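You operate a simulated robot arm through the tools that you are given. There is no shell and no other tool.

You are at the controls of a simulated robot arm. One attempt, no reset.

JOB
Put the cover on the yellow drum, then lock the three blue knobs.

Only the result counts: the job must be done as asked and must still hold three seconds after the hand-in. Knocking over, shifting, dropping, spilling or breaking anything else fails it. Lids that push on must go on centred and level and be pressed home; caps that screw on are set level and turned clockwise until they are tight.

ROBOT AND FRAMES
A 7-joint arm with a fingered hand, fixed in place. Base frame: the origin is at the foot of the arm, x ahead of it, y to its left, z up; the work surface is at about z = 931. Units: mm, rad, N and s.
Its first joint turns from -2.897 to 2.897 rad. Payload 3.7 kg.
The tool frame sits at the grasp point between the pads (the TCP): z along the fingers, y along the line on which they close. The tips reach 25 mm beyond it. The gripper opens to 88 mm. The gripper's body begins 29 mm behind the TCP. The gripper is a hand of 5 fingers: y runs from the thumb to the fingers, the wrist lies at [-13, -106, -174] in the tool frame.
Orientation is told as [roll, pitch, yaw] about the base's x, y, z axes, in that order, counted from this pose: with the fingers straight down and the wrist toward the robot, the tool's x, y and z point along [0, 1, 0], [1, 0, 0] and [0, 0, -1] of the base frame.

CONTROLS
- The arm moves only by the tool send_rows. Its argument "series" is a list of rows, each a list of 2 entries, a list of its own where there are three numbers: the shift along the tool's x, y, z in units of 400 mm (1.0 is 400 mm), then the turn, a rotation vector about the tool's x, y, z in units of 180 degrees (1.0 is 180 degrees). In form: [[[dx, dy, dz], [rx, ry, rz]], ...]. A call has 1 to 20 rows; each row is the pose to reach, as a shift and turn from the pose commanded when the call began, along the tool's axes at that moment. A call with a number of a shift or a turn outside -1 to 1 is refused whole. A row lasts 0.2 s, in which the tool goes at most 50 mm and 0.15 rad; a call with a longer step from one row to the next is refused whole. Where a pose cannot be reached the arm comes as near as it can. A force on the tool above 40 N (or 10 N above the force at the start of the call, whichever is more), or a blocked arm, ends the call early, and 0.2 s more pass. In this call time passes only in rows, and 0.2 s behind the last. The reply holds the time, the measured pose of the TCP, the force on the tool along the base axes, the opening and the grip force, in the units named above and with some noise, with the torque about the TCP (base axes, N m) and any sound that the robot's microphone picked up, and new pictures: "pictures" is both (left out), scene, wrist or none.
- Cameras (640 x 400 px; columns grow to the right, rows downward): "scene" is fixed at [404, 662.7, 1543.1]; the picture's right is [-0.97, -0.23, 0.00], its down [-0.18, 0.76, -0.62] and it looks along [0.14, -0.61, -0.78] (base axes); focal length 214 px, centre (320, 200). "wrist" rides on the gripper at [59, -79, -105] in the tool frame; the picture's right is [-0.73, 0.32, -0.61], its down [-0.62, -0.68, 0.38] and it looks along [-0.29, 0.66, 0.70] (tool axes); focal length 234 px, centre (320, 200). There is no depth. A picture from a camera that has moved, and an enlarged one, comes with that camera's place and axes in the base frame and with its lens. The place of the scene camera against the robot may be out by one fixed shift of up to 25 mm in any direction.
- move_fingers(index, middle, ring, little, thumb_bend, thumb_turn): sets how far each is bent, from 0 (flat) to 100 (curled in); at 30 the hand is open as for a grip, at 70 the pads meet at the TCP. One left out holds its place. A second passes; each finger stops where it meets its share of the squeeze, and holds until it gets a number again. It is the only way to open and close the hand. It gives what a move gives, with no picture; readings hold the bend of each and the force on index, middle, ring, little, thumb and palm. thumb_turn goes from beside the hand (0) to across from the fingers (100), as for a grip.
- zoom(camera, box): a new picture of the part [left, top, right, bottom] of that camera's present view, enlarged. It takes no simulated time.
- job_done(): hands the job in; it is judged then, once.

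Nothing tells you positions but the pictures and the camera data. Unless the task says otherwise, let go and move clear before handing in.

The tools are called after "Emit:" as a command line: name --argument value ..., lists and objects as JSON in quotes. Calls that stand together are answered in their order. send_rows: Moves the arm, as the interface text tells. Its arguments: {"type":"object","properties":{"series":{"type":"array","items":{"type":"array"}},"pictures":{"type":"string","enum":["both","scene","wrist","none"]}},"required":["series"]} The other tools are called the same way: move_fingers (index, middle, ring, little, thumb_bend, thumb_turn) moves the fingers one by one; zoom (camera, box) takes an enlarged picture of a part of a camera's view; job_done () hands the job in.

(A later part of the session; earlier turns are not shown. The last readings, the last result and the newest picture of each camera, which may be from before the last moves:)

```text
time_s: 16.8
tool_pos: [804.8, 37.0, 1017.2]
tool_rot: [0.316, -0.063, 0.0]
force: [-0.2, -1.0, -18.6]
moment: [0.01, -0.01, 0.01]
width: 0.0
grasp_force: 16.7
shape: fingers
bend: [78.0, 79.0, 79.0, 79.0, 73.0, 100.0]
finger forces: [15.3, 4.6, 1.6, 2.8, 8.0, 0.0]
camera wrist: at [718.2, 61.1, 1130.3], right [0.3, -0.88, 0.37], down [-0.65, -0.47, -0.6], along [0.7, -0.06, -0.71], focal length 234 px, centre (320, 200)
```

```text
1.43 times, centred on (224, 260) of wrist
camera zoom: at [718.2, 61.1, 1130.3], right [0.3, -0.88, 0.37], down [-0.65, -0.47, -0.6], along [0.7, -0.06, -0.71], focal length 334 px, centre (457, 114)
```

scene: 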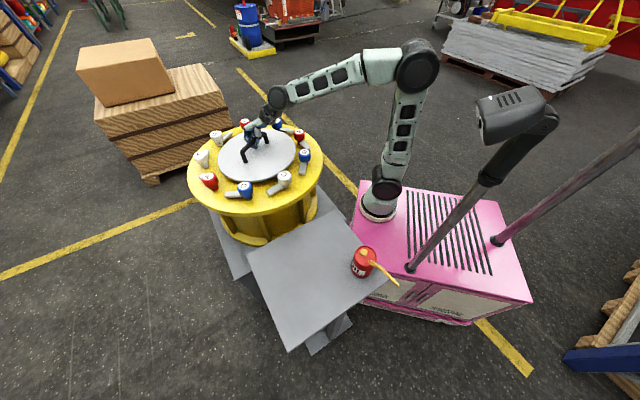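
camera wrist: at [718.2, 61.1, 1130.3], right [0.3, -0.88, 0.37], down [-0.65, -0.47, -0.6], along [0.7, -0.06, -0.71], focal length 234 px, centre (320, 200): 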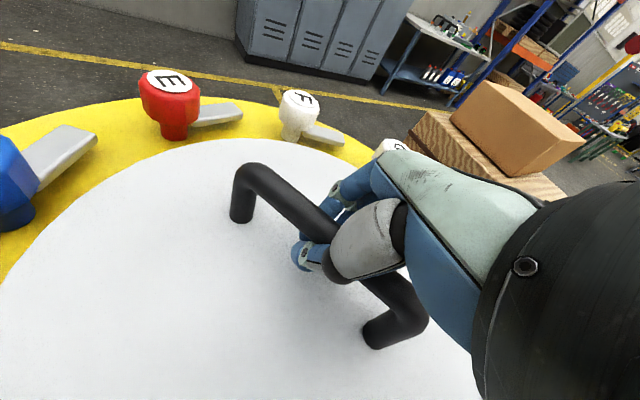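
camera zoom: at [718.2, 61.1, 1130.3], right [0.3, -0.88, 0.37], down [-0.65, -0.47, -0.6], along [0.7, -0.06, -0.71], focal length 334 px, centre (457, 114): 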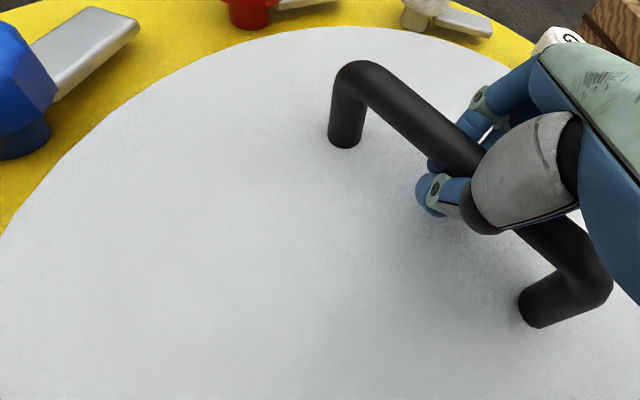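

The cover is about 35 mm above the drum top and looks close to concentric. I'll lower another 20 mm and compare its outline with the drum's rim in nearly the same plane.

Emit:
send_rows --series '[[[-0.0077, -0.0016, 0.0237], [0, 0, 0]], [[-0.0154, -0.0031, 0.0474], [0, 0, 0]]]' --pictures "none"

Emit:
zoom --camera "scene" --box '[176, 100, 336, 200]'

Emit:
zoom --camera "wrist" --box '[0, 50, 560, 400]'

```text
time_s: 17.4
tool_pos: [804.9, 38.2, 999.4]
tool_rot: [0.315, -0.065, 0.001]
force: [-0.2, -0.7, -19.6]
moment: [-0.02, -0.02, 0.01]
width: 0.1
grasp_force: 15.9
shape: fingers
bend: [78.0, 79.0, 79.0, 79.0, 73.0, 100.0]
finger forces: [14.9, 4.6, 1.5, 3.1, 8.0, 0.0]
```

```text
4.00 times, centred on (256, 150) of scene
camera zoom: at [404.0, 662.7, 1543.1], right [-0.97, -0.23, 0.0], down [-0.18, 0.76, -0.62], along [0.14, -0.61, -0.78], focal length 858 px, centre (576, 400)
```

zoom: 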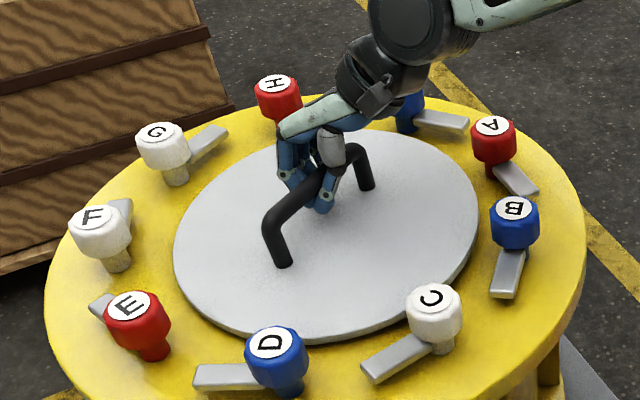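

```text
1.14 times, centred on (280, 225) of wrist
camera zoom: at [718.8, 61.2, 1110.8], right [0.3, -0.88, 0.37], down [-0.65, -0.47, -0.6], along [0.7, -0.06, -0.71], focal length 268 px, centre (366, 171)
```

zoom: 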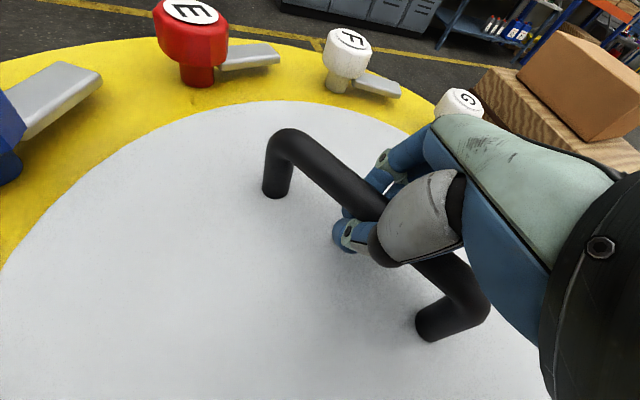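

In the images the cover's centre looks about 10 mm short of the drum's centre in x. I'll shift it +10 mm, lower a little more, and compare again.

Emit:
send_rows --series '[[[0.001, 0.0125, 0.001], [0, 0, 0]], [[0.002, 0.025, 0.002], [0, 0, 0]], [[-0.0027, 0.024, 0.0165], [0, 0, 0]]]' --pictures "none"

Emit:
zoom --camera "scene" --box '[176, 100, 336, 200]'

Emit:
zoom --camera "scene" --box '[176, 140, 336, 240]'

Emit:
zoom --camera "wrist" --box '[0, 50, 560, 400]'

```text
time_s: 18.2
tool_pos: [816.9, 39.0, 992.5]
tool_rot: [0.314, -0.06, 0.0]
force: [0.2, 0.1, -19.2]
moment: [0.06, -0.05, 0.01]
width: 0.1
grasp_force: 16.5
shape: fingers
bend: [78.0, 79.0, 79.0, 79.0, 73.0, 100.0]
finger forces: [14.7, 4.7, 1.9, 3.3, 7.6, 0.0]
```

```text
4.00 times, centred on (256, 150) of scene
camera zoom: at [404.0, 662.7, 1543.1], right [-0.97, -0.23, 0.0], down [-0.18, 0.76, -0.62], along [0.14, -0.61, -0.78], focal length 858 px, centre (576, 400)
```

zoom: 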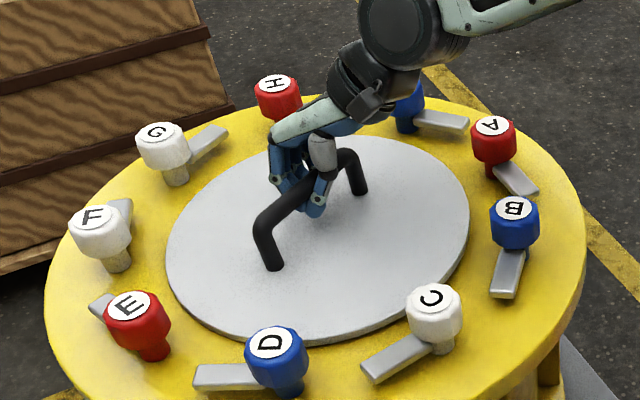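

```text
4.00 times, centred on (256, 190) of scene
camera zoom: at [404.0, 662.7, 1543.1], right [-0.97, -0.23, 0.0], down [-0.18, 0.76, -0.62], along [0.14, -0.61, -0.78], focal length 858 px, centre (576, 240)
```

zoom: 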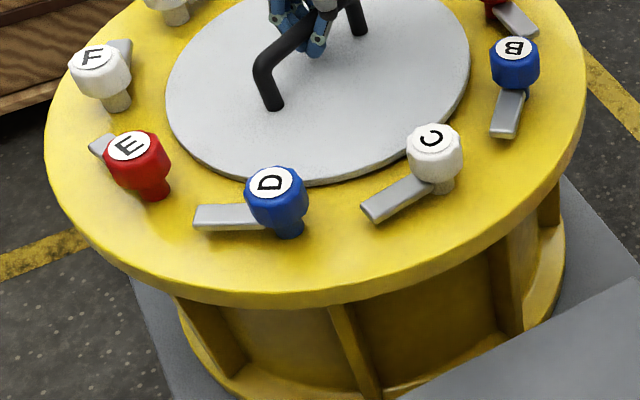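

```text
1.14 times, centred on (280, 225) of wrist
camera zoom: at [728.7, 62.1, 1104.8], right [0.3, -0.88, 0.37], down [-0.65, -0.47, -0.6], along [0.7, -0.06, -0.71], focal length 268 px, centre (366, 171)
```

zoom: 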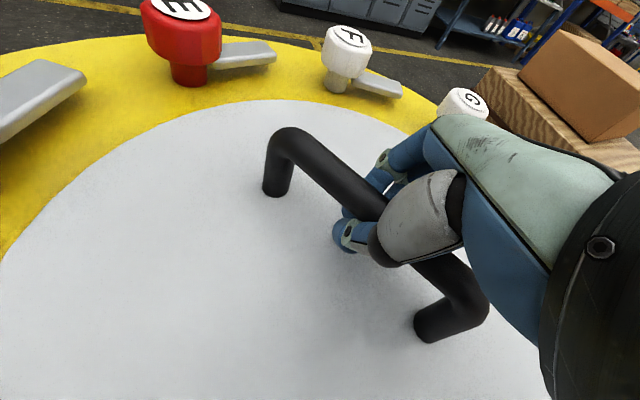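

The cover now lines up with the drum to within a couple of millimetres. Lowering gently to contact.

Emit:
send_rows --series '[[[-0.0023, -0.0005, 0.0071], [0, 0, 0]], [[-0.0046, -0.0009, 0.0142], [0, 0, 0]], [[-0.0062, -0.0012, 0.019], [0, 0, 0]]]' --pictures "none"

Emit:
zoom --camera "scene" --box '[176, 100, 336, 200]'

```text
time_s: 19.0
tool_pos: [815.7, 39.1, 985.2]
tool_rot: [0.313, -0.064, -0.002]
force: [-0.1, -0.1, -13.0]
moment: [0.09, -0.08, 0.04]
width: 0.0
grasp_force: 13.7
shape: fingers
bend: [78.0, 79.0, 79.0, 79.0, 73.0, 100.0]
finger forces: [11.2, 4.1, 2.4, 3.6, 6.6, 0.0]
```

```text
4.00 times, centred on (256, 150) of scene
camera zoom: at [404.0, 662.7, 1543.1], right [-0.97, -0.23, 0.0], down [-0.18, 0.76, -0.62], along [0.14, -0.61, -0.78], focal length 858 px, centre (576, 400)
```

zoom: 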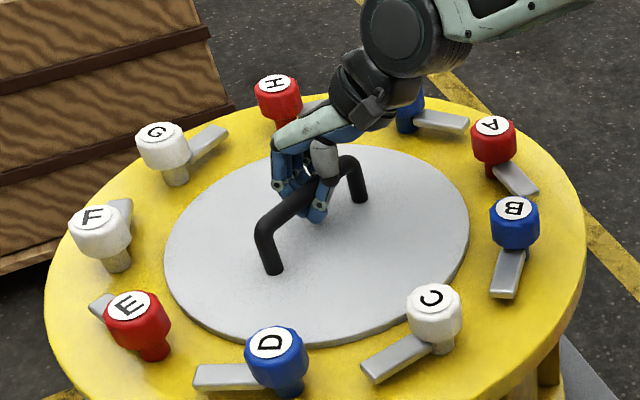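

Contact has begun, with the load down from 19 N to 13 N. I'll continue in small steps until the drum takes the weight.

Emit:
send_rows --series '[[[-0.0015, -0.0003, 0.0047], [0, 0, 0]], [[-0.0031, -0.0006, 0.0095], [0, 0, 0]]]' --pictures "none"

```text
time_s: 19.6
tool_pos: [814.8, 40.9, 982.0]
tool_rot: [0.314, -0.065, 0.001]
force: [-0.7, -0.5, 0.3]
moment: [-0.01, -0.01, 0.05]
width: 0.1
grasp_force: 1.2
shape: fingers
bend: [78.0, 80.0, 80.0, 80.0, 73.0, 100.0]
finger forces: [0.2, 0.0, 0.1, 1.3, 1.9, 0.0]
```

The drum now carries the cover. I'll check how centred and flat it sits before releasing.

Emit:
zoom --camera "scene" --box '[176, 100, 336, 200]'

Emit:
zoom --camera "scene" --box '[176, 140, 336, 240]'

Emit:
zoom --camera "wrist" --box '[0, 0, 640, 400]'

```text
4.00 times, centred on (256, 150) of scene
camera zoom: at [404.0, 662.7, 1543.1], right [-0.97, -0.23, 0.0], down [-0.18, 0.76, -0.62], along [0.14, -0.61, -0.78], focal length 858 px, centre (576, 400)
```

zoom: 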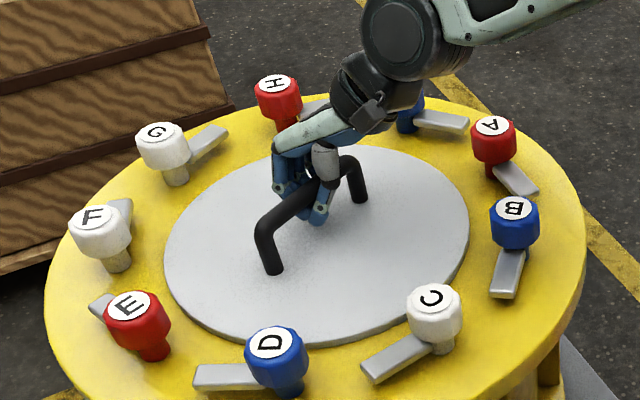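

```text
4.00 times, centred on (256, 190) of scene
camera zoom: at [404.0, 662.7, 1543.1], right [-0.97, -0.23, 0.0], down [-0.18, 0.76, -0.62], along [0.14, -0.61, -0.78], focal length 858 px, centre (576, 240)
```

zoom: 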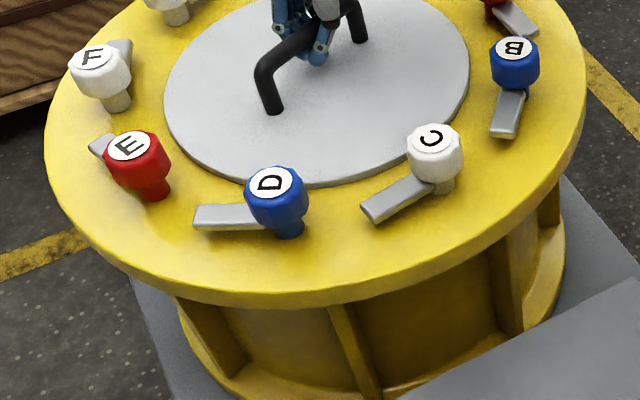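

```text
1.00 times, centred on (320, 200) of wrist (not enlarged: the box is as wide or as high as the picture)
camera zoom: at [728.2, 62.1, 1094.0], right [0.3, -0.88, 0.37], down [-0.64, -0.47, -0.6], along [0.7, -0.06, -0.71], focal length 234 px, centre (320, 200)
```

zoom: 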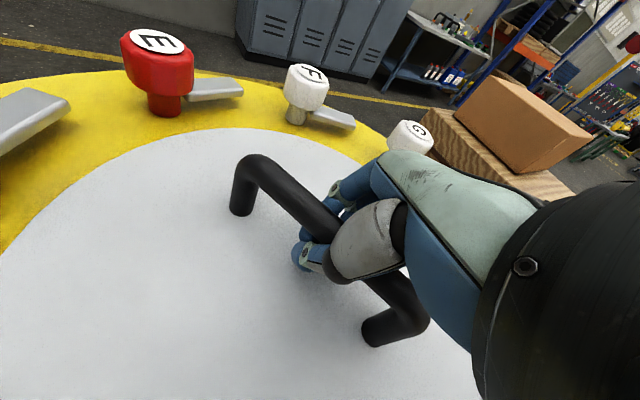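

The cover sits flat and nearly concentric. I'll release gradually, watching for contact.

Emit:
move_fingers --index 58 --middle 58 --ring 58 --little 58 --thumb_bend 55

Emit:
zoom --camera "wrist" --box '[160, 120, 480, 320]'

```text
time_s: 20.6
tool_pos: [815.4, 39.5, 981.7]
tool_rot: [0.314, -0.062, 0.001]
force: [0.7, 0.2, -0.5]
moment: [-0.01, -0.03, -0.02]
width: 27.9
grasp_force: 0.1
shape: fingers
bend: [57.0, 57.0, 57.0, 57.0, 55.0, 100.0]
finger forces: [0.0, 0.1, 0.1, 0.1, 0.0, 0.0]
```

```text
2.00 times, centred on (320, 220) of wrist
camera zoom: at [728.2, 61.9, 1093.3], right [0.3, -0.88, 0.37], down [-0.65, -0.47, -0.6], along [0.7, -0.06, -0.71], focal length 468 px, centre (320, 160)
```

zoom: 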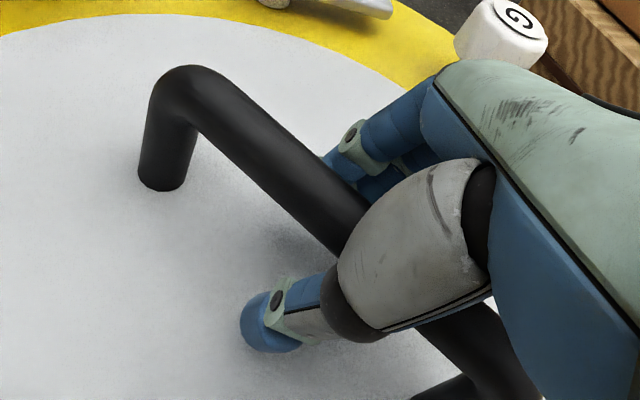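

No contact forces; opening fully and then raising straight up slowly.

Emit:
move_fingers --index 32 --middle 32 --ring 32 --little 32 --thumb_bend 30

Emit:
zoom --camera "wrist" --box '[160, 120, 480, 320]'

Emit:
zoom --camera "scene" --box '[216, 100, 312, 160]'

```text
time_s: 21.6
tool_pos: [815.5, 40.0, 981.2]
tool_rot: [0.313, -0.063, -0.002]
force: [-0.9, 0.7, 0.0]
moment: [0.01, -0.04, -0.02]
width: 82.4
grasp_force: 0.1
shape: fingers
bend: [32.0, 32.0, 32.0, 32.0, 30.0, 98.0]
finger forces: [0.1, 0.0, 0.1, 0.0, 0.0, 0.1]
```

```text
2.00 times, centred on (320, 220) of wrist
camera zoom: at [728.2, 61.9, 1093.3], right [0.3, -0.88, 0.37], down [-0.64, -0.47, -0.6], along [0.7, -0.06, -0.71], focal length 468 px, centre (320, 160)
```

zoom: 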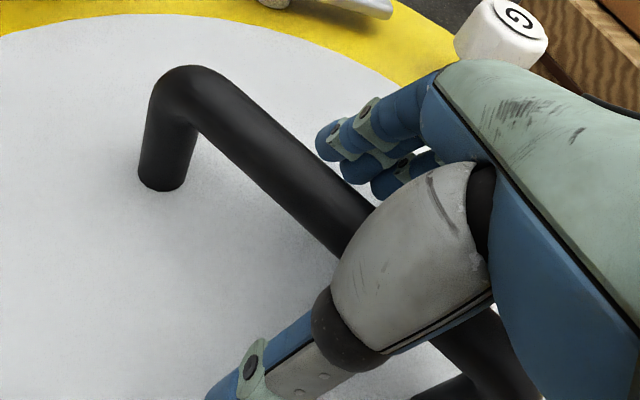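

```text
6.67 times, centred on (264, 130) of scene
camera zoom: at [404.0, 662.7, 1543.1], right [-0.97, -0.23, 0.0], down [-0.18, 0.76, -0.62], along [0.14, -0.61, -0.78], focal length 1430 px, centre (693, 667)
```

zoom: 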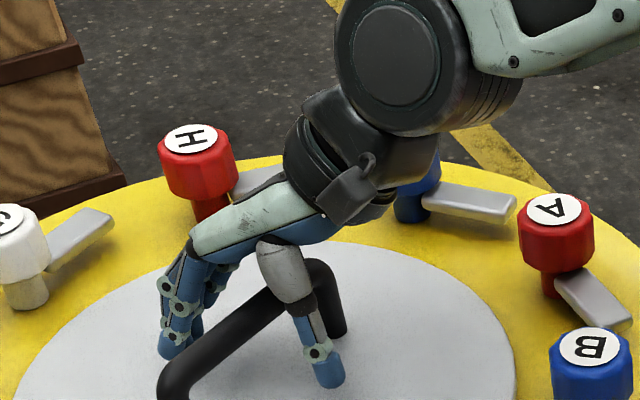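

The fingers and thumb are clear of the bar on both sides. Raising 30 mm first to check that nothing catches.

Emit:
send_rows --series '[[[0.0077, 0.0016, -0.0237], [0, 0, 0]], [[0.0154, 0.0031, -0.0475], [0, 0, 0]], [[0.0231, 0.0047, -0.0712], [0, 0, 0]]]' --pictures "wrist"

```text
time_s: 22.4
tool_pos: [815.0, 38.1, 1011.0]
tool_rot: [0.314, -0.062, 0.0]
force: [0.3, -0.5, 0.0]
moment: [0.0, -0.04, 0.0]
width: 82.4
grasp_force: 0.1
shape: fingers
bend: [32.0, 32.0, 32.0, 32.0, 30.0, 98.0]
finger forces: [0.1, 0.0, 0.1, 0.1, 0.0, 0.0]
camera wrist: at [728.6, 61.8, 1123.6], right [0.3, -0.88, 0.37], down [-0.65, -0.47, -0.6], along [0.7, -0.06, -0.71], focal length 234 px, centre (320, 200)
```

wrist: 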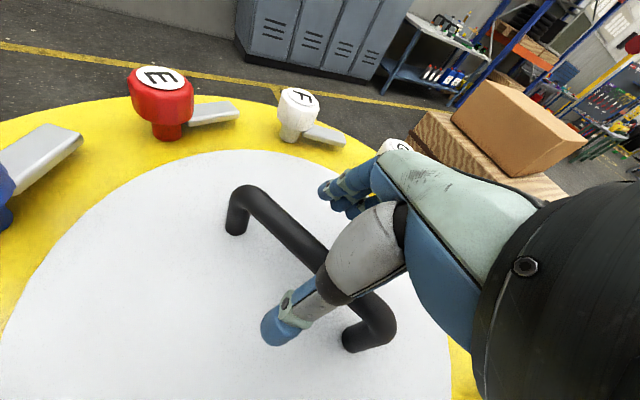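

The hand is free and the cover stayed in place. I'll go back to the high viewpoint, upright, to check how the cover sits.

Emit:
send_rows --series '[[[0.0308, 0.0062, -0.0949], [0, 0, 0]], [[0.0617, 0.0124, -0.1899], [0, 0, 0]], [[0.0925, 0.0186, -0.2848], [0, 0, 0]], [[0.0899, -0.0628, -0.3573], [0.0034, -0.0166, 0]], [[0.0873, -0.1441, -0.4297], [0.0068, -0.0332, 0]], [[0.0848, -0.2255, -0.5022], [0.0102, -0.0498, 0]], [[0.0822, -0.3068, -0.5746], [0.0136, -0.0663, 0]], [[0.0796, -0.3882, -0.6471], [0.017, -0.0829, 0]], [[0.077, -0.4695, -0.7195], [0.0204, -0.0995, 0]]]' --pictures "both"

Emit:
zoom --camera "wrist" --box '[0, 70, 400, 320]'

Emit:
zoom --camera "scene" --box '[176, 100, 336, 200]'

```text
time_s: 24.4
tool_pos: [610.2, -23.2, 1282.5]
tool_rot: [0.0, -0.001, 0.008]
force: [0.9, 0.0, -0.5]
moment: [-0.03, 0.0, 0.0]
width: 82.4
grasp_force: 0.2
shape: fingers
bend: [32.0, 32.0, 32.0, 32.0, 30.0, 98.0]
finger forces: [0.1, 0.0, 0.1, 0.0, 0.0, 0.0]
camera wrist: at [529.7, 35.3, 1386.8], right [0.33, -0.72, 0.61], down [-0.68, -0.63, -0.38], along [0.66, -0.28, -0.7], focal length 234 px, centre (320, 200)
```

scene: 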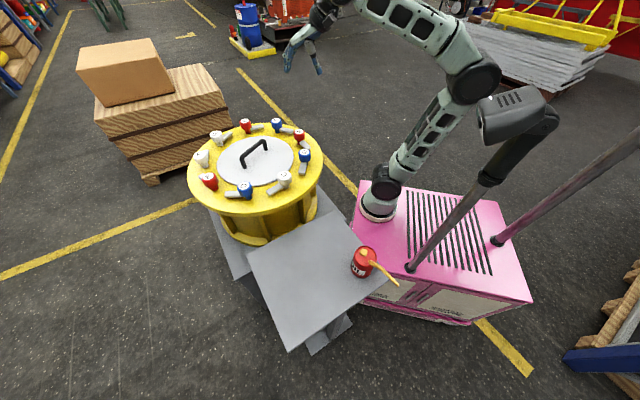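
wrist: 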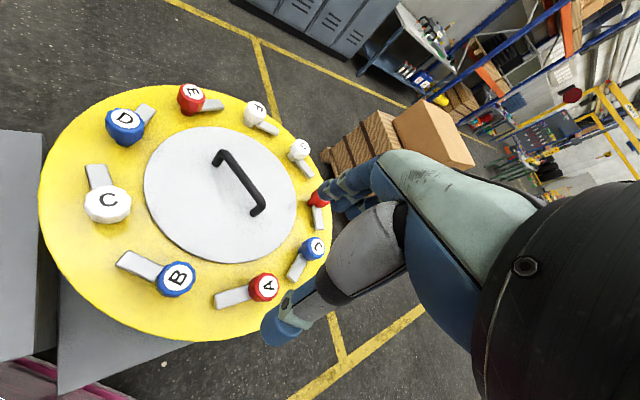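

```text
1.60 times, centred on (200, 195) of wrist
camera zoom: at [529.7, 35.3, 1386.8], right [0.33, -0.72, 0.61], down [-0.68, -0.63, -0.38], along [0.66, -0.28, -0.7], focal length 375 px, centre (512, 208)
```

zoom: 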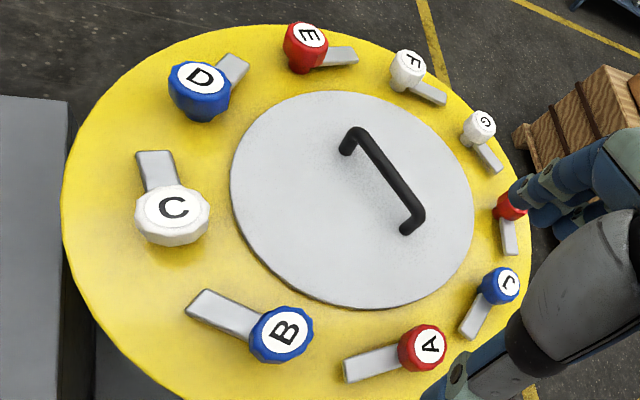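

```text
4.00 times, centred on (256, 150) of scene
camera zoom: at [404.0, 662.7, 1543.1], right [-0.97, -0.23, 0.0], down [-0.18, 0.76, -0.62], along [0.14, -0.61, -0.78], focal length 858 px, centre (576, 400)
```

zoom: 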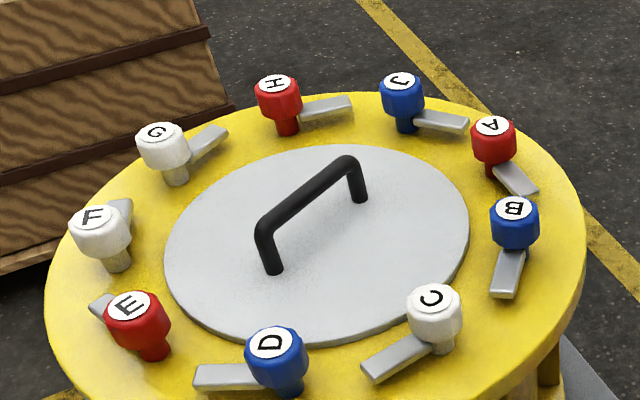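

The cover looks well seated and near-concentric. I'll zoom on its rim to check it lies flat against the drum, and on the blue knobs and latches.

Emit:
zoom --camera "scene" --box '[210, 160, 274, 200]'

Emit:
zoom --camera "scene" --box '[270, 135, 334, 175]'

Emit:
zoom --camera "wrist" --box '[100, 230, 228, 310]'

Emit:
zoom --camera "scene" --box '[240, 112, 304, 152]'

```text
10.00 times, centred on (242, 180) of scene
camera zoom: at [404.0, 662.7, 1543.1], right [-0.97, -0.23, 0.0], down [-0.18, 0.76, -0.62], along [0.14, -0.61, -0.78], focal length 2145 px, centre (1100, 400)
```

zoom: 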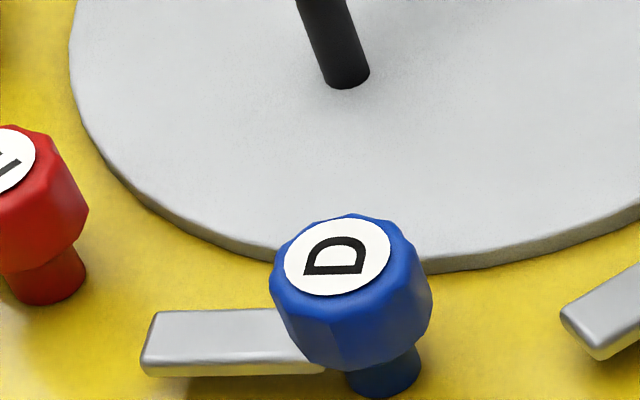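

```text
10.00 times, centred on (302, 155) of scene
camera zoom: at [404.0, 662.7, 1543.1], right [-0.97, -0.23, 0.0], down [-0.18, 0.76, -0.62], along [0.14, -0.61, -0.78], focal length 2145 px, centre (500, 650)
```

zoom: 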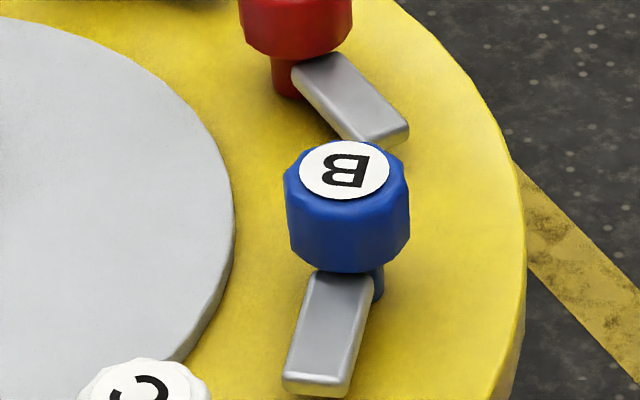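

```text
5.00 times, centred on (164, 270) of wrist
camera zoom: at [529.7, 35.3, 1386.8], right [0.33, -0.72, 0.61], down [-0.68, -0.63, -0.38], along [0.66, -0.28, -0.7], focal length 1171 px, centre (1100, -150)
```

zoom: 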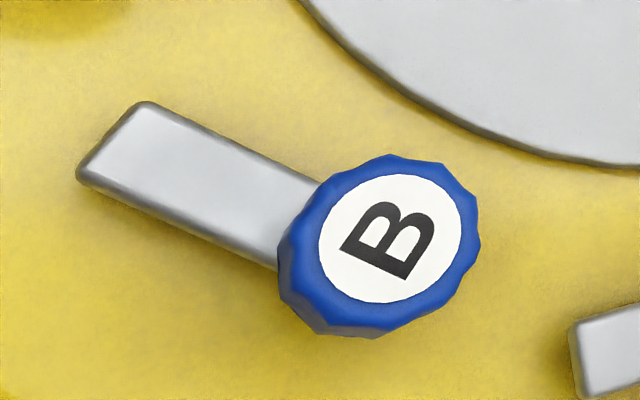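

```text
10.00 times, centred on (272, 132) of scene
camera zoom: at [404.0, 662.7, 1543.1], right [-0.97, -0.23, 0.0], down [-0.18, 0.76, -0.62], along [0.14, -0.61, -0.78], focal length 2145 px, centre (800, 880)
```

zoom: 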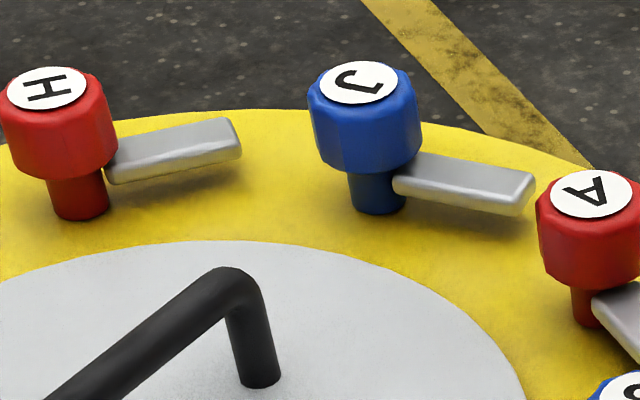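

Cover is flat on the drum, its rim about 8 mm thick, and the latch bars sit just above that height. Each blue knob's bar points tangentially, so a 90° clockwise turn brings it inward over the cover. I'll hover over knob B first to measure it closely.

Emit:
send_rows --series '[[[0.0175, -0.0008, 0.0863], [0, 0, -0.0413]], [[0.035, -0.0017, 0.1725], [0, 0, -0.0827]], [[0.0525, -0.0025, 0.2588], [0, 0, -0.124]], [[0.07, -0.0033, 0.345], [0, 0, -0.1653]], [[0.0875, -0.0042, 0.4313], [0, 0, -0.2067]], [[0.105, -0.005, 0.5175], [0, 0, -0.248]]]' --pictures "both"

Emit:
zoom --camera "wrist" --box '[160, 180, 416, 340]'

```text
time_s: 25.8
tool_pos: [606.7, 21.1, 1075.3]
tool_rot: [0.0, -0.002, 0.791]
force: [-0.4, -0.4, -0.1]
moment: [-0.01, -0.03, 0.02]
width: 82.4
grasp_force: 0.1
shape: fingers
bend: [32.0, 32.0, 32.0, 32.0, 30.0, 98.0]
finger forces: [0.0, 0.0, 0.1, 0.0, 0.0, 0.0]
camera wrist: at [508.1, 6.2, 1179.2], right [0.74, -0.28, 0.61], down [-0.04, -0.92, -0.38], along [0.67, 0.26, -0.7], focal length 234 px, centre (320, 200)
```

scene: 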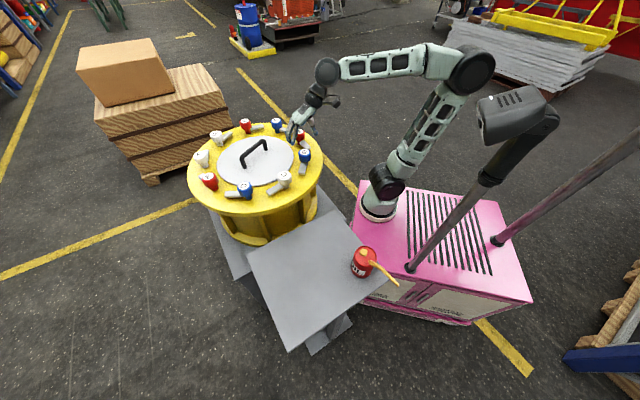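
wrist: 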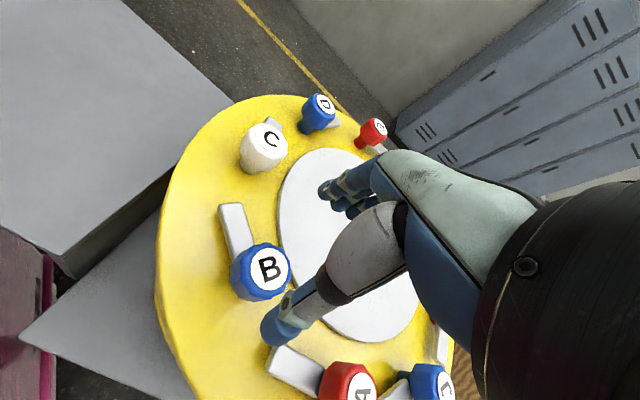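

```text
2.50 times, centred on (288, 260) of wrist
camera zoom: at [508.1, 6.2, 1179.2], right [0.74, -0.28, 0.61], down [-0.04, -0.92, -0.38], along [0.67, 0.26, -0.7], focal length 585 px, centre (400, 50)
```

zoom: 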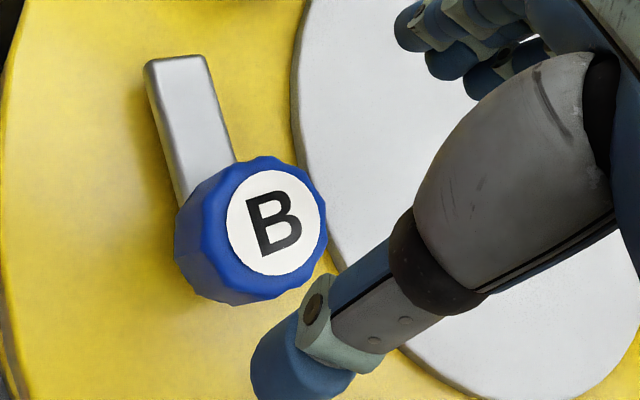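

Knob B's top looks to be around z = 985–998. I'll descend a bit above it for a closer measurement.

Emit:
send_rows --series '[[[-0.0112, -0.003, 0.0875], [0, 0, 0]]]' --pictures "none"

Emit:
zoom --camera "wrist" --box '[180, 160, 436, 320]'

Emit:
zoom --camera "scene" --box '[264, 110, 344, 160]'

```text
time_s: 26.2
tool_pos: [609.3, 16.3, 1037.9]
tool_rot: [0.001, -0.001, 0.789]
force: [-0.2, 0.6, 0.1]
moment: [0.02, 0.01, 0.0]
width: 82.4
grasp_force: 0.1
shape: fingers
bend: [32.0, 32.0, 32.0, 32.0, 30.0, 98.0]
finger forces: [0.0, 0.1, 0.0, 0.1, 0.0, 0.1]
```

```text
2.50 times, centred on (308, 240) of wrist
camera zoom: at [510.9, 2.1, 1144.2], right [0.74, -0.28, 0.61], down [-0.04, -0.92, -0.38], along [0.67, 0.26, -0.69], focal length 585 px, centre (350, 100)
```

zoom: 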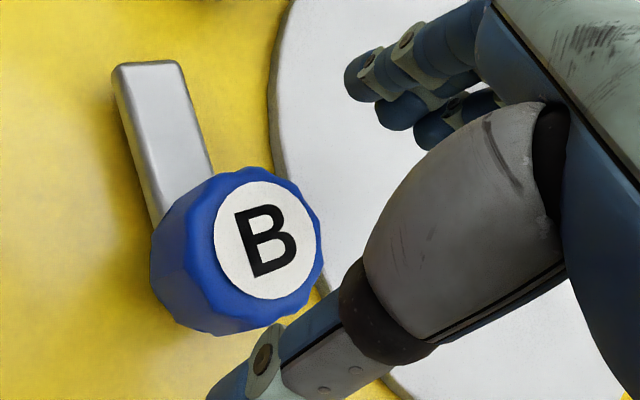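

```text
8.00 times, centred on (304, 135) of scene
camera zoom: at [404.0, 662.7, 1543.1], right [-0.97, -0.23, 0.0], down [-0.18, 0.76, -0.62], along [0.14, -0.61, -0.78], focal length 1716 px, centre (448, 720)
```

zoom: 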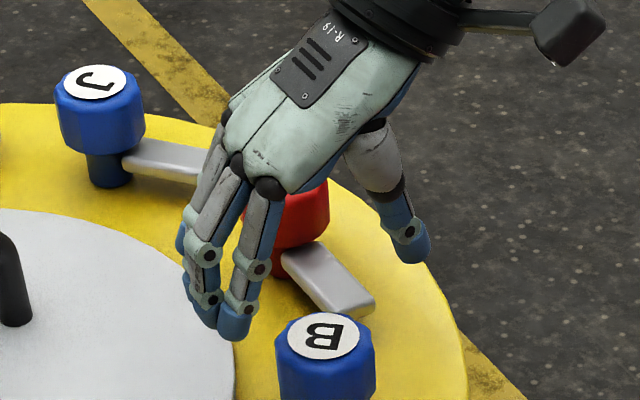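

Closer views put knob B's axis at about (611, 18) with its top near z = 984. I'll turn the hand so the bar stays clear of the fingers, then descend around the knob.

Emit:
send_rows --series '[[[-0.001, 0.003, 0], [0, 0, 0.031]], [[-0.002, 0.005, 0], [0, 0, 0.062]], [[-0.0025, 0.006, 0.02], [0, 0, 0.092]]]' --pictures "wrist"

Emit:
zoom --camera "wrist" --box '[180, 160, 436, 320]'

```text
time_s: 27.0
tool_pos: [612.1, 16.4, 1031.9]
tool_rot: [0.001, -0.001, 0.498]
force: [-0.8, -0.1, -0.4]
moment: [0.01, 0.01, 0.04]
width: 82.4
grasp_force: 0.1
shape: fingers
bend: [32.0, 32.0, 32.0, 32.0, 30.0, 98.0]
finger forces: [0.1, 0.1, 0.1, 0.0, 0.1, 0.0]
camera wrist: at [513.5, 31.7, 1136.7], right [0.63, -0.48, 0.61], down [-0.3, -0.87, -0.38], along [0.72, 0.06, -0.7], focal length 234 px, centre (320, 200)
```

wrist: 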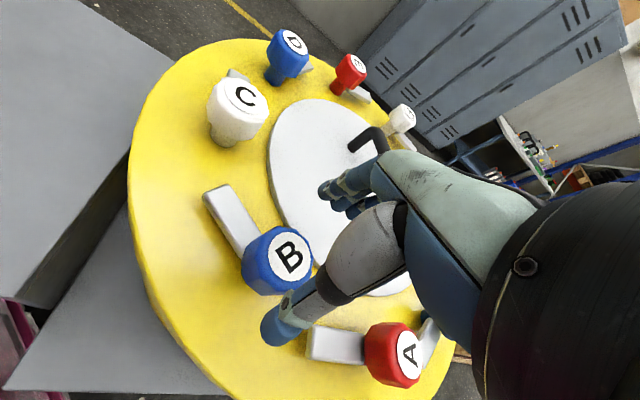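

```text
2.50 times, centred on (308, 240) of wrist
camera zoom: at [513.5, 31.7, 1136.7], right [0.63, -0.48, 0.61], down [-0.3, -0.87, -0.38], along [0.72, 0.06, -0.7], focal length 585 px, centre (350, 100)
```

zoom: 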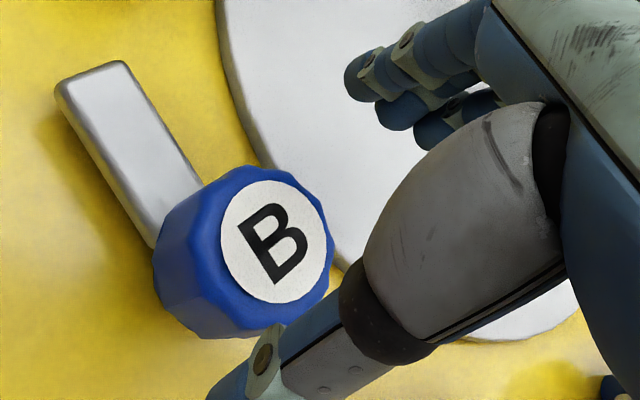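

Knob B is confirmed at (610, 17) with its top at about z = 986. Descending so the pads are around its head.

Emit:
send_rows --series '[[[0.001, -0.001, 0.05], [0, 0, 0]], [[0.002, -0.002, 0.1], [0, 0, 0]], [[0.003, -0.0025, 0.14], [0, 0, 0]]]' --pictures "wrist"

Emit:
zoom --camera "wrist" --box '[180, 140, 436, 300]'

Emit:
zoom --camera "scene" --box '[264, 120, 344, 170]'

```text
time_s: 27.8
tool_pos: [609.7, 18.6, 975.3]
tool_rot: [0.001, 0.0, 0.499]
force: [0.5, 0.4, -0.7]
moment: [0.0, 0.01, 0.06]
width: 82.4
grasp_force: 0.1
shape: fingers
bend: [32.0, 32.0, 32.0, 32.0, 30.0, 98.0]
finger forces: [0.0, 0.1, 0.0, 0.0, 0.0, 0.0]
camera wrist: at [512.0, 32.3, 1080.2], right [0.63, -0.48, 0.61], down [-0.3, -0.87, -0.38], along [0.72, 0.06, -0.7], focal length 234 px, centre (320, 200)
```

wrist: 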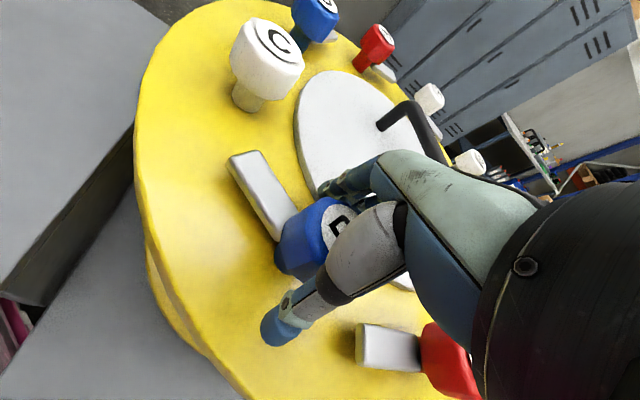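

```text
2.50 times, centred on (308, 220) of wrist
camera zoom: at [512.0, 32.3, 1080.2], right [0.63, -0.48, 0.61], down [-0.3, -0.87, -0.38], along [0.72, 0.06, -0.7], focal length 585 px, centre (350, 150)
```

zoom: 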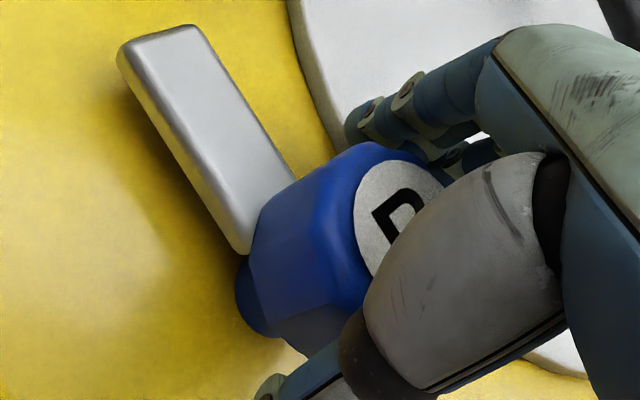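

```text
8.00 times, centred on (304, 145) of scene
camera zoom: at [404.0, 662.7, 1543.1], right [-0.97, -0.23, 0.0], down [-0.18, 0.76, -0.62], along [0.14, -0.61, -0.78], focal length 1716 px, centre (448, 640)
```

zoom: 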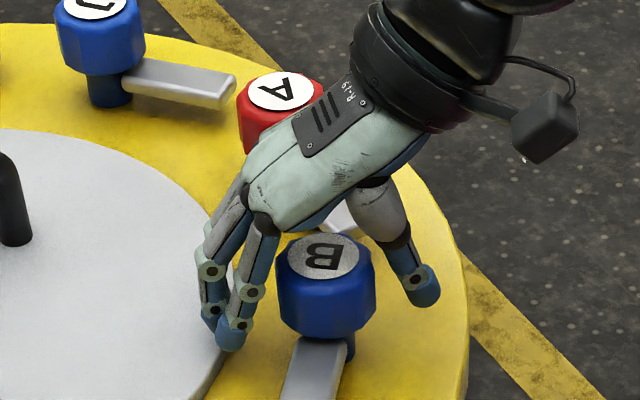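

The knob sits between thumb and fingers. I'll nudge the hand slightly to centre and then close on the knob.

Emit:
send_rows --series '[[[-0.009, 0.001, 0], [0, 0, 0]]]' --pictures "none"

Emit:
move_fingers --index 44 --middle 44 --ring 44 --little 44 --thumb_bend 44 --thumb_turn 100

Emit:
zoom --camera "wrist" --box '[180, 140, 436, 300]'

Emit:
zoom --camera "scene" --box '[264, 120, 344, 170]'

```text
time_s: 28.2
tool_pos: [612.0, 16.0, 976.7]
tool_rot: [0.0, 0.0, 0.499]
force: [0.0, 0.1, -0.1]
moment: [0.0, 0.03, 0.05]
width: 82.4
grasp_force: 0.0
shape: fingers
bend: [32.0, 32.0, 32.0, 32.0, 30.0, 98.0]
finger forces: [0.1, 0.0, 0.2, 0.0, 0.1, 0.0]
```

```text
time_s: 29.2
tool_pos: [612.2, 15.9, 976.6]
tool_rot: [0.003, -0.001, 0.499]
force: [-0.3, -0.2, -0.2]
moment: [0.02, -0.01, -0.02]
width: 56.2
grasp_force: 0.4
shape: fingers
bend: [44.0, 44.0, 44.0, 44.0, 43.0, 99.0]
finger forces: [0.0, 0.0, 0.1, 0.0, 0.7, 0.0]
```

```text
2.50 times, centred on (308, 220) of wrist
camera zoom: at [513.9, 29.5, 1080.4], right [0.63, -0.48, 0.61], down [-0.3, -0.87, -0.38], along [0.72, 0.06, -0.7], focal length 585 px, centre (350, 150)
```

zoom: 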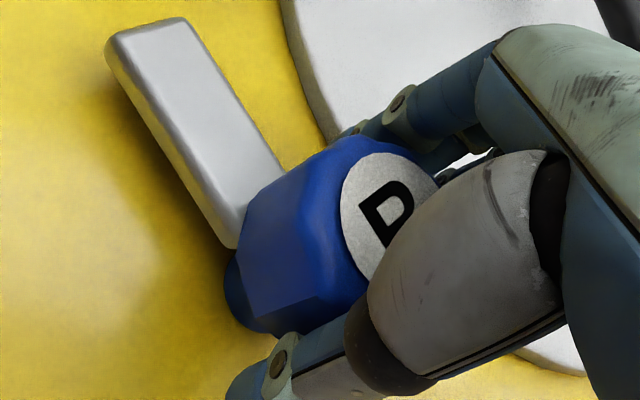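

```text
8.00 times, centred on (304, 145) of scene
camera zoom: at [404.0, 662.7, 1543.1], right [-0.97, -0.23, 0.0], down [-0.18, 0.76, -0.62], along [0.14, -0.61, -0.78], focal length 1716 px, centre (448, 640)
```

zoom: 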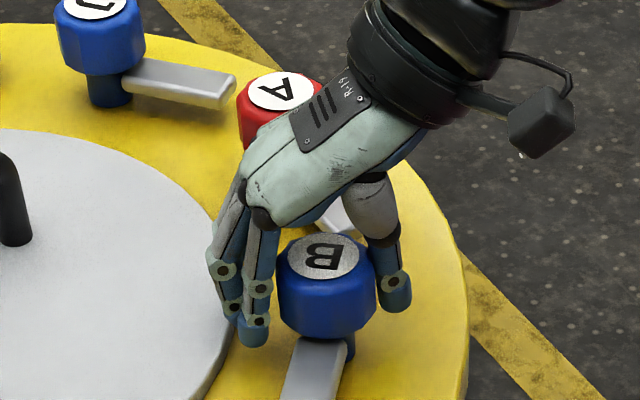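

The thumb is just touching. Squeezing onto the knob now.

Emit:
move_fingers --index 60 --middle 60 --ring 60 --little 50 --thumb_bend 62

Emit:
zoom --camera "wrist" --box '[180, 140, 436, 300]'

Emit:
zoom --camera "scene" --box '[264, 120, 344, 170]'

```text
time_s: 30.2
tool_pos: [611.8, 15.6, 976.4]
tool_rot: [0.003, 0.0, 0.499]
force: [-7.1, -3.7, -3.8]
moment: [0.06, -0.17, 0.0]
width: 40.2
grasp_force: 10.9
shape: fingers
bend: [53.0, 58.0, 60.0, 50.0, 52.0, 100.0]
finger forces: [5.2, 1.7, 0.0, 0.1, 14.9, 0.0]
```

```text
2.50 times, centred on (308, 220) of wrist
camera zoom: at [513.7, 29.4, 1080.3], right [0.63, -0.48, 0.61], down [-0.3, -0.87, -0.38], along [0.72, 0.06, -0.7], focal length 585 px, centre (350, 150)
```

zoom: 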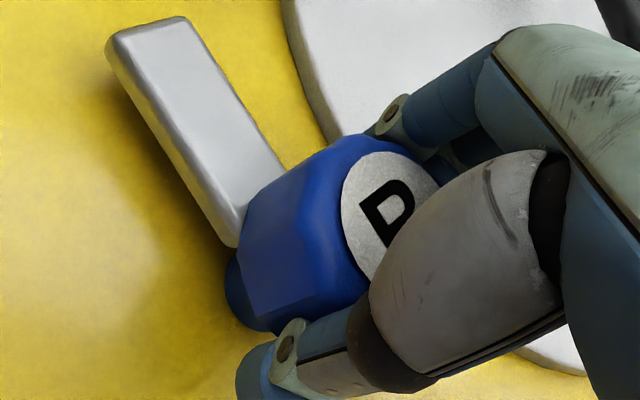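

```text
8.00 times, centred on (304, 145) of scene
camera zoom: at [404.0, 662.7, 1543.1], right [-0.97, -0.23, 0.0], down [-0.18, 0.76, -0.62], along [0.14, -0.61, -0.78], focal length 1716 px, centre (448, 640)
```

zoom: 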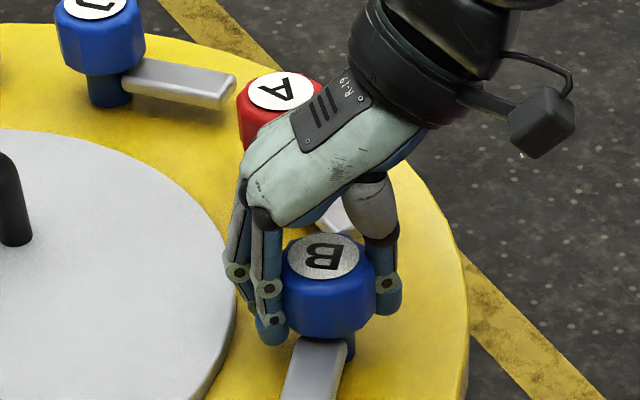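

The grip is mostly on the index finger and thumb, so the knob lies a bit toward the index side. I'll open slightly, shift 8 mm that way, and re-grip for a better hold.

Emit:
move_fingers --index 42 --middle 42 --ring 42 --little 42 --thumb_bend 40

Emit:
send_rows --series '[[[0.011, 0, 0], [0, 0, 0]], [[0.021, -0.003, 0], [0, 0, 0]]]' --pictures "none"

Emit:
move_fingers --index 62 --middle 62 --ring 62 --little 50 --thumb_bend 62

Emit:
zoom --camera "wrist" --box '[180, 140, 436, 300]'

Emit:
zoom --camera "scene" --box '[264, 120, 344, 170]'

```text
time_s: 31.2
tool_pos: [612.5, 16.3, 975.7]
tool_rot: [0.002, -0.003, 0.499]
force: [-0.3, -0.5, 0.4]
moment: [0.03, -0.05, -0.03]
width: 60.7
grasp_force: 0.1
shape: fingers
bend: [42.0, 42.0, 42.0, 42.0, 40.0, 99.0]
finger forces: [0.0, 0.0, 0.0, 0.1, 0.1, 0.0]
```

```text
time_s: 31.8
tool_pos: [606.5, 22.8, 976.3]
tool_rot: [0.002, -0.001, 0.499]
force: [-0.8, -0.3, 0.0]
moment: [-0.05, 0.0, -0.01]
width: 60.6
grasp_force: 0.0
shape: fingers
bend: [42.0, 42.0, 42.0, 42.0, 40.0, 99.0]
finger forces: [0.1, 0.0, 0.0, 0.0, 0.0, 0.0]
```

```text
time_s: 32.8
tool_pos: [607.5, 22.5, 975.5]
tool_rot: [-0.001, -0.001, 0.499]
force: [0.4, 1.3, -2.1]
moment: [0.09, -0.15, 0.03]
width: 37.2
grasp_force: 11.3
shape: fingers
bend: [54.0, 56.0, 58.0, 50.0, 52.0, 100.0]
finger forces: [4.7, 4.3, 2.2, 0.0, 11.1, 0.1]
```

```text
2.50 times, centred on (308, 220) of wrist
camera zoom: at [509.0, 36.1, 1080.5], right [0.63, -0.48, 0.61], down [-0.3, -0.87, -0.38], along [0.72, 0.06, -0.7], focal length 585 px, centre (350, 150)
```

zoom: 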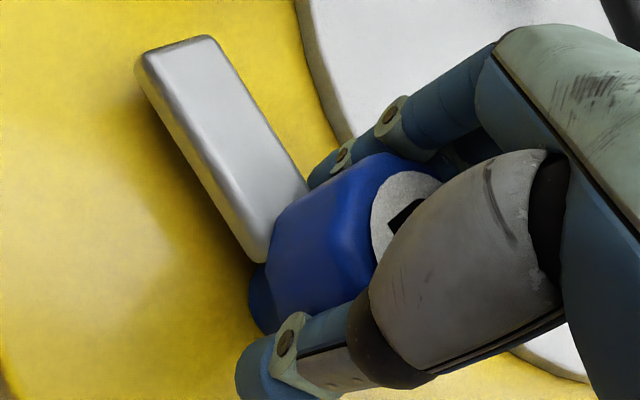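

```text
8.00 times, centred on (304, 145) of scene
camera zoom: at [404.0, 662.7, 1543.1], right [-0.97, -0.23, 0.0], down [-0.18, 0.76, -0.62], along [0.14, -0.61, -0.78], focal length 1716 px, centre (448, 640)
```

zoom: 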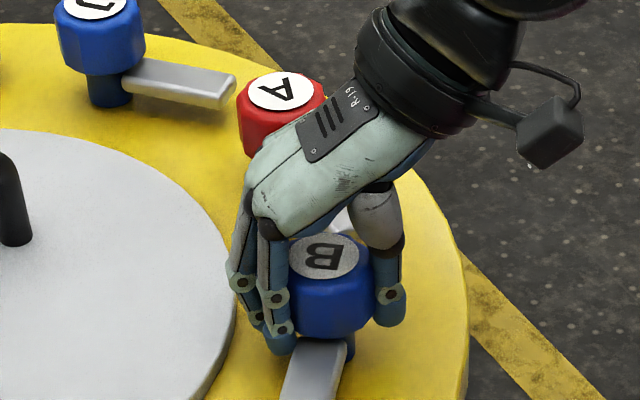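

The grip is now balanced: about 11 N from the thumb against 11 N from three fingers. I'll start turning clockwise, 20° first, about the knob's axis.

Emit:
send_rows --series '[[[-0.0007, 0.0016, 0], [0, 0, 0.0389]], [[-0.0016, 0.0031, 0], [0, 0, 0.0778]], [[-0.0025, 0.0042, 0], [0, 0, 0.1111]]]' --pictures "none"

Emit:
zoom --camera "scene" --box '[264, 120, 344, 170]'

Emit:
zoom --camera "wrist" --box '[180, 140, 436, 300]'

```text
time_s: 33.6
tool_pos: [609.9, 22.6, 975.3]
tool_rot: [0.0, 0.001, 0.148]
force: [-1.2, 3.9, -2.4]
moment: [0.06, -0.15, 0.01]
width: 37.5
grasp_force: 11.3
shape: fingers
bend: [55.0, 56.0, 59.0, 50.0, 52.0, 99.0]
finger forces: [4.6, 4.1, 1.7, 0.0, 12.1, 0.0]
```

```text
8.00 times, centred on (304, 145) of scene
camera zoom: at [404.0, 662.7, 1543.1], right [-0.97, -0.23, 0.0], down [-0.18, 0.76, -0.62], along [0.14, -0.61, -0.78], focal length 1716 px, centre (448, 640)
```

zoom: 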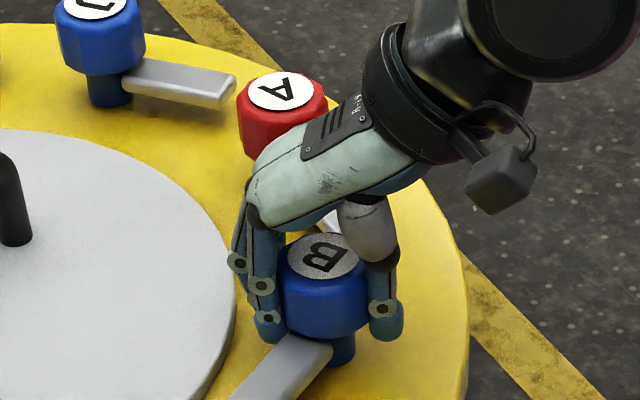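

```text
2.50 times, centred on (308, 220) of wrist
camera zoom: at [522.0, 68.5, 1080.6], right [0.43, -0.67, 0.61], down [-0.58, -0.72, -0.38], along [0.69, -0.19, -0.7], focal length 585 px, centre (350, 150)
```

zoom: 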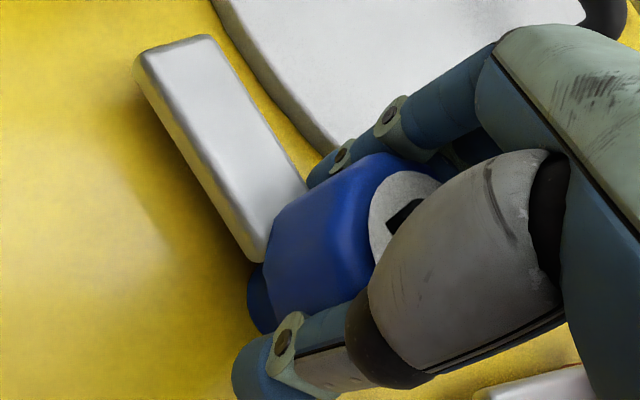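

The knob and bar are turning with the hand without slipping. Continuing another 35°.

Emit:
send_rows --series '[[[-0.0007, 0.0016, 0], [0, 0, 0.0389]], [[-0.0016, 0.0031, 0], [0, 0, 0.0778]], [[-0.0027, 0.0044, 0], [0, 0, 0.1167]], [[-0.0039, 0.0056, 0], [0, 0, 0.1556]], [[-0.0053, 0.0067, 0], [0, 0, 0.1944]]]' --pictures "none"

Emit:
zoom --camera "scene" --box '[264, 120, 344, 170]'

Emit:
zoom --camera "wrist" --box '[180, 140, 436, 300]'

```text
time_s: 34.8
tool_pos: [613.8, 21.2, 974.8]
tool_rot: [0.002, 0.0, -0.462]
force: [-0.6, 2.8, -0.8]
moment: [-0.03, -0.13, 0.02]
width: 37.3
grasp_force: 11.2
shape: fingers
bend: [55.0, 56.0, 59.0, 50.0, 52.0, 99.0]
finger forces: [4.7, 4.0, 1.9, 0.0, 12.0, 0.0]
```

```text
8.00 times, centred on (304, 145) of scene
camera zoom: at [404.0, 662.7, 1543.1], right [-0.97, -0.23, 0.0], down [-0.18, 0.76, -0.62], along [0.14, -0.61, -0.78], focal length 1716 px, centre (448, 640)
```

zoom: 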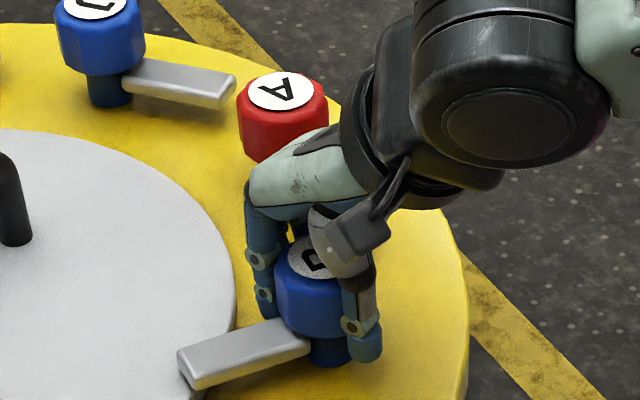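

```text
2.50 times, centred on (308, 220) of wrist
camera zoom: at [567.4, 108.7, 1080.3], right [-0.04, -0.79, 0.61], down [-0.89, -0.25, -0.38], along [0.46, -0.55, -0.7], focal length 585 px, centre (350, 150)
```

zoom: 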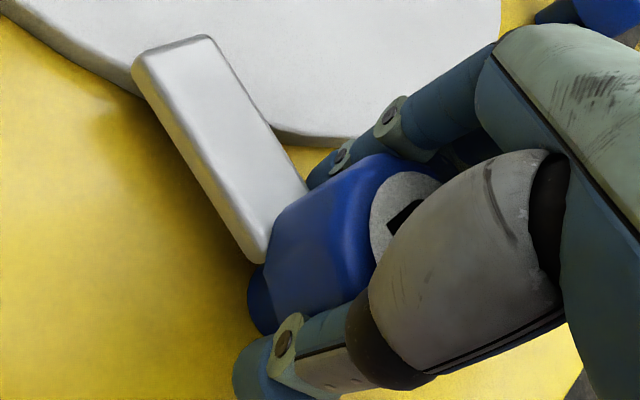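

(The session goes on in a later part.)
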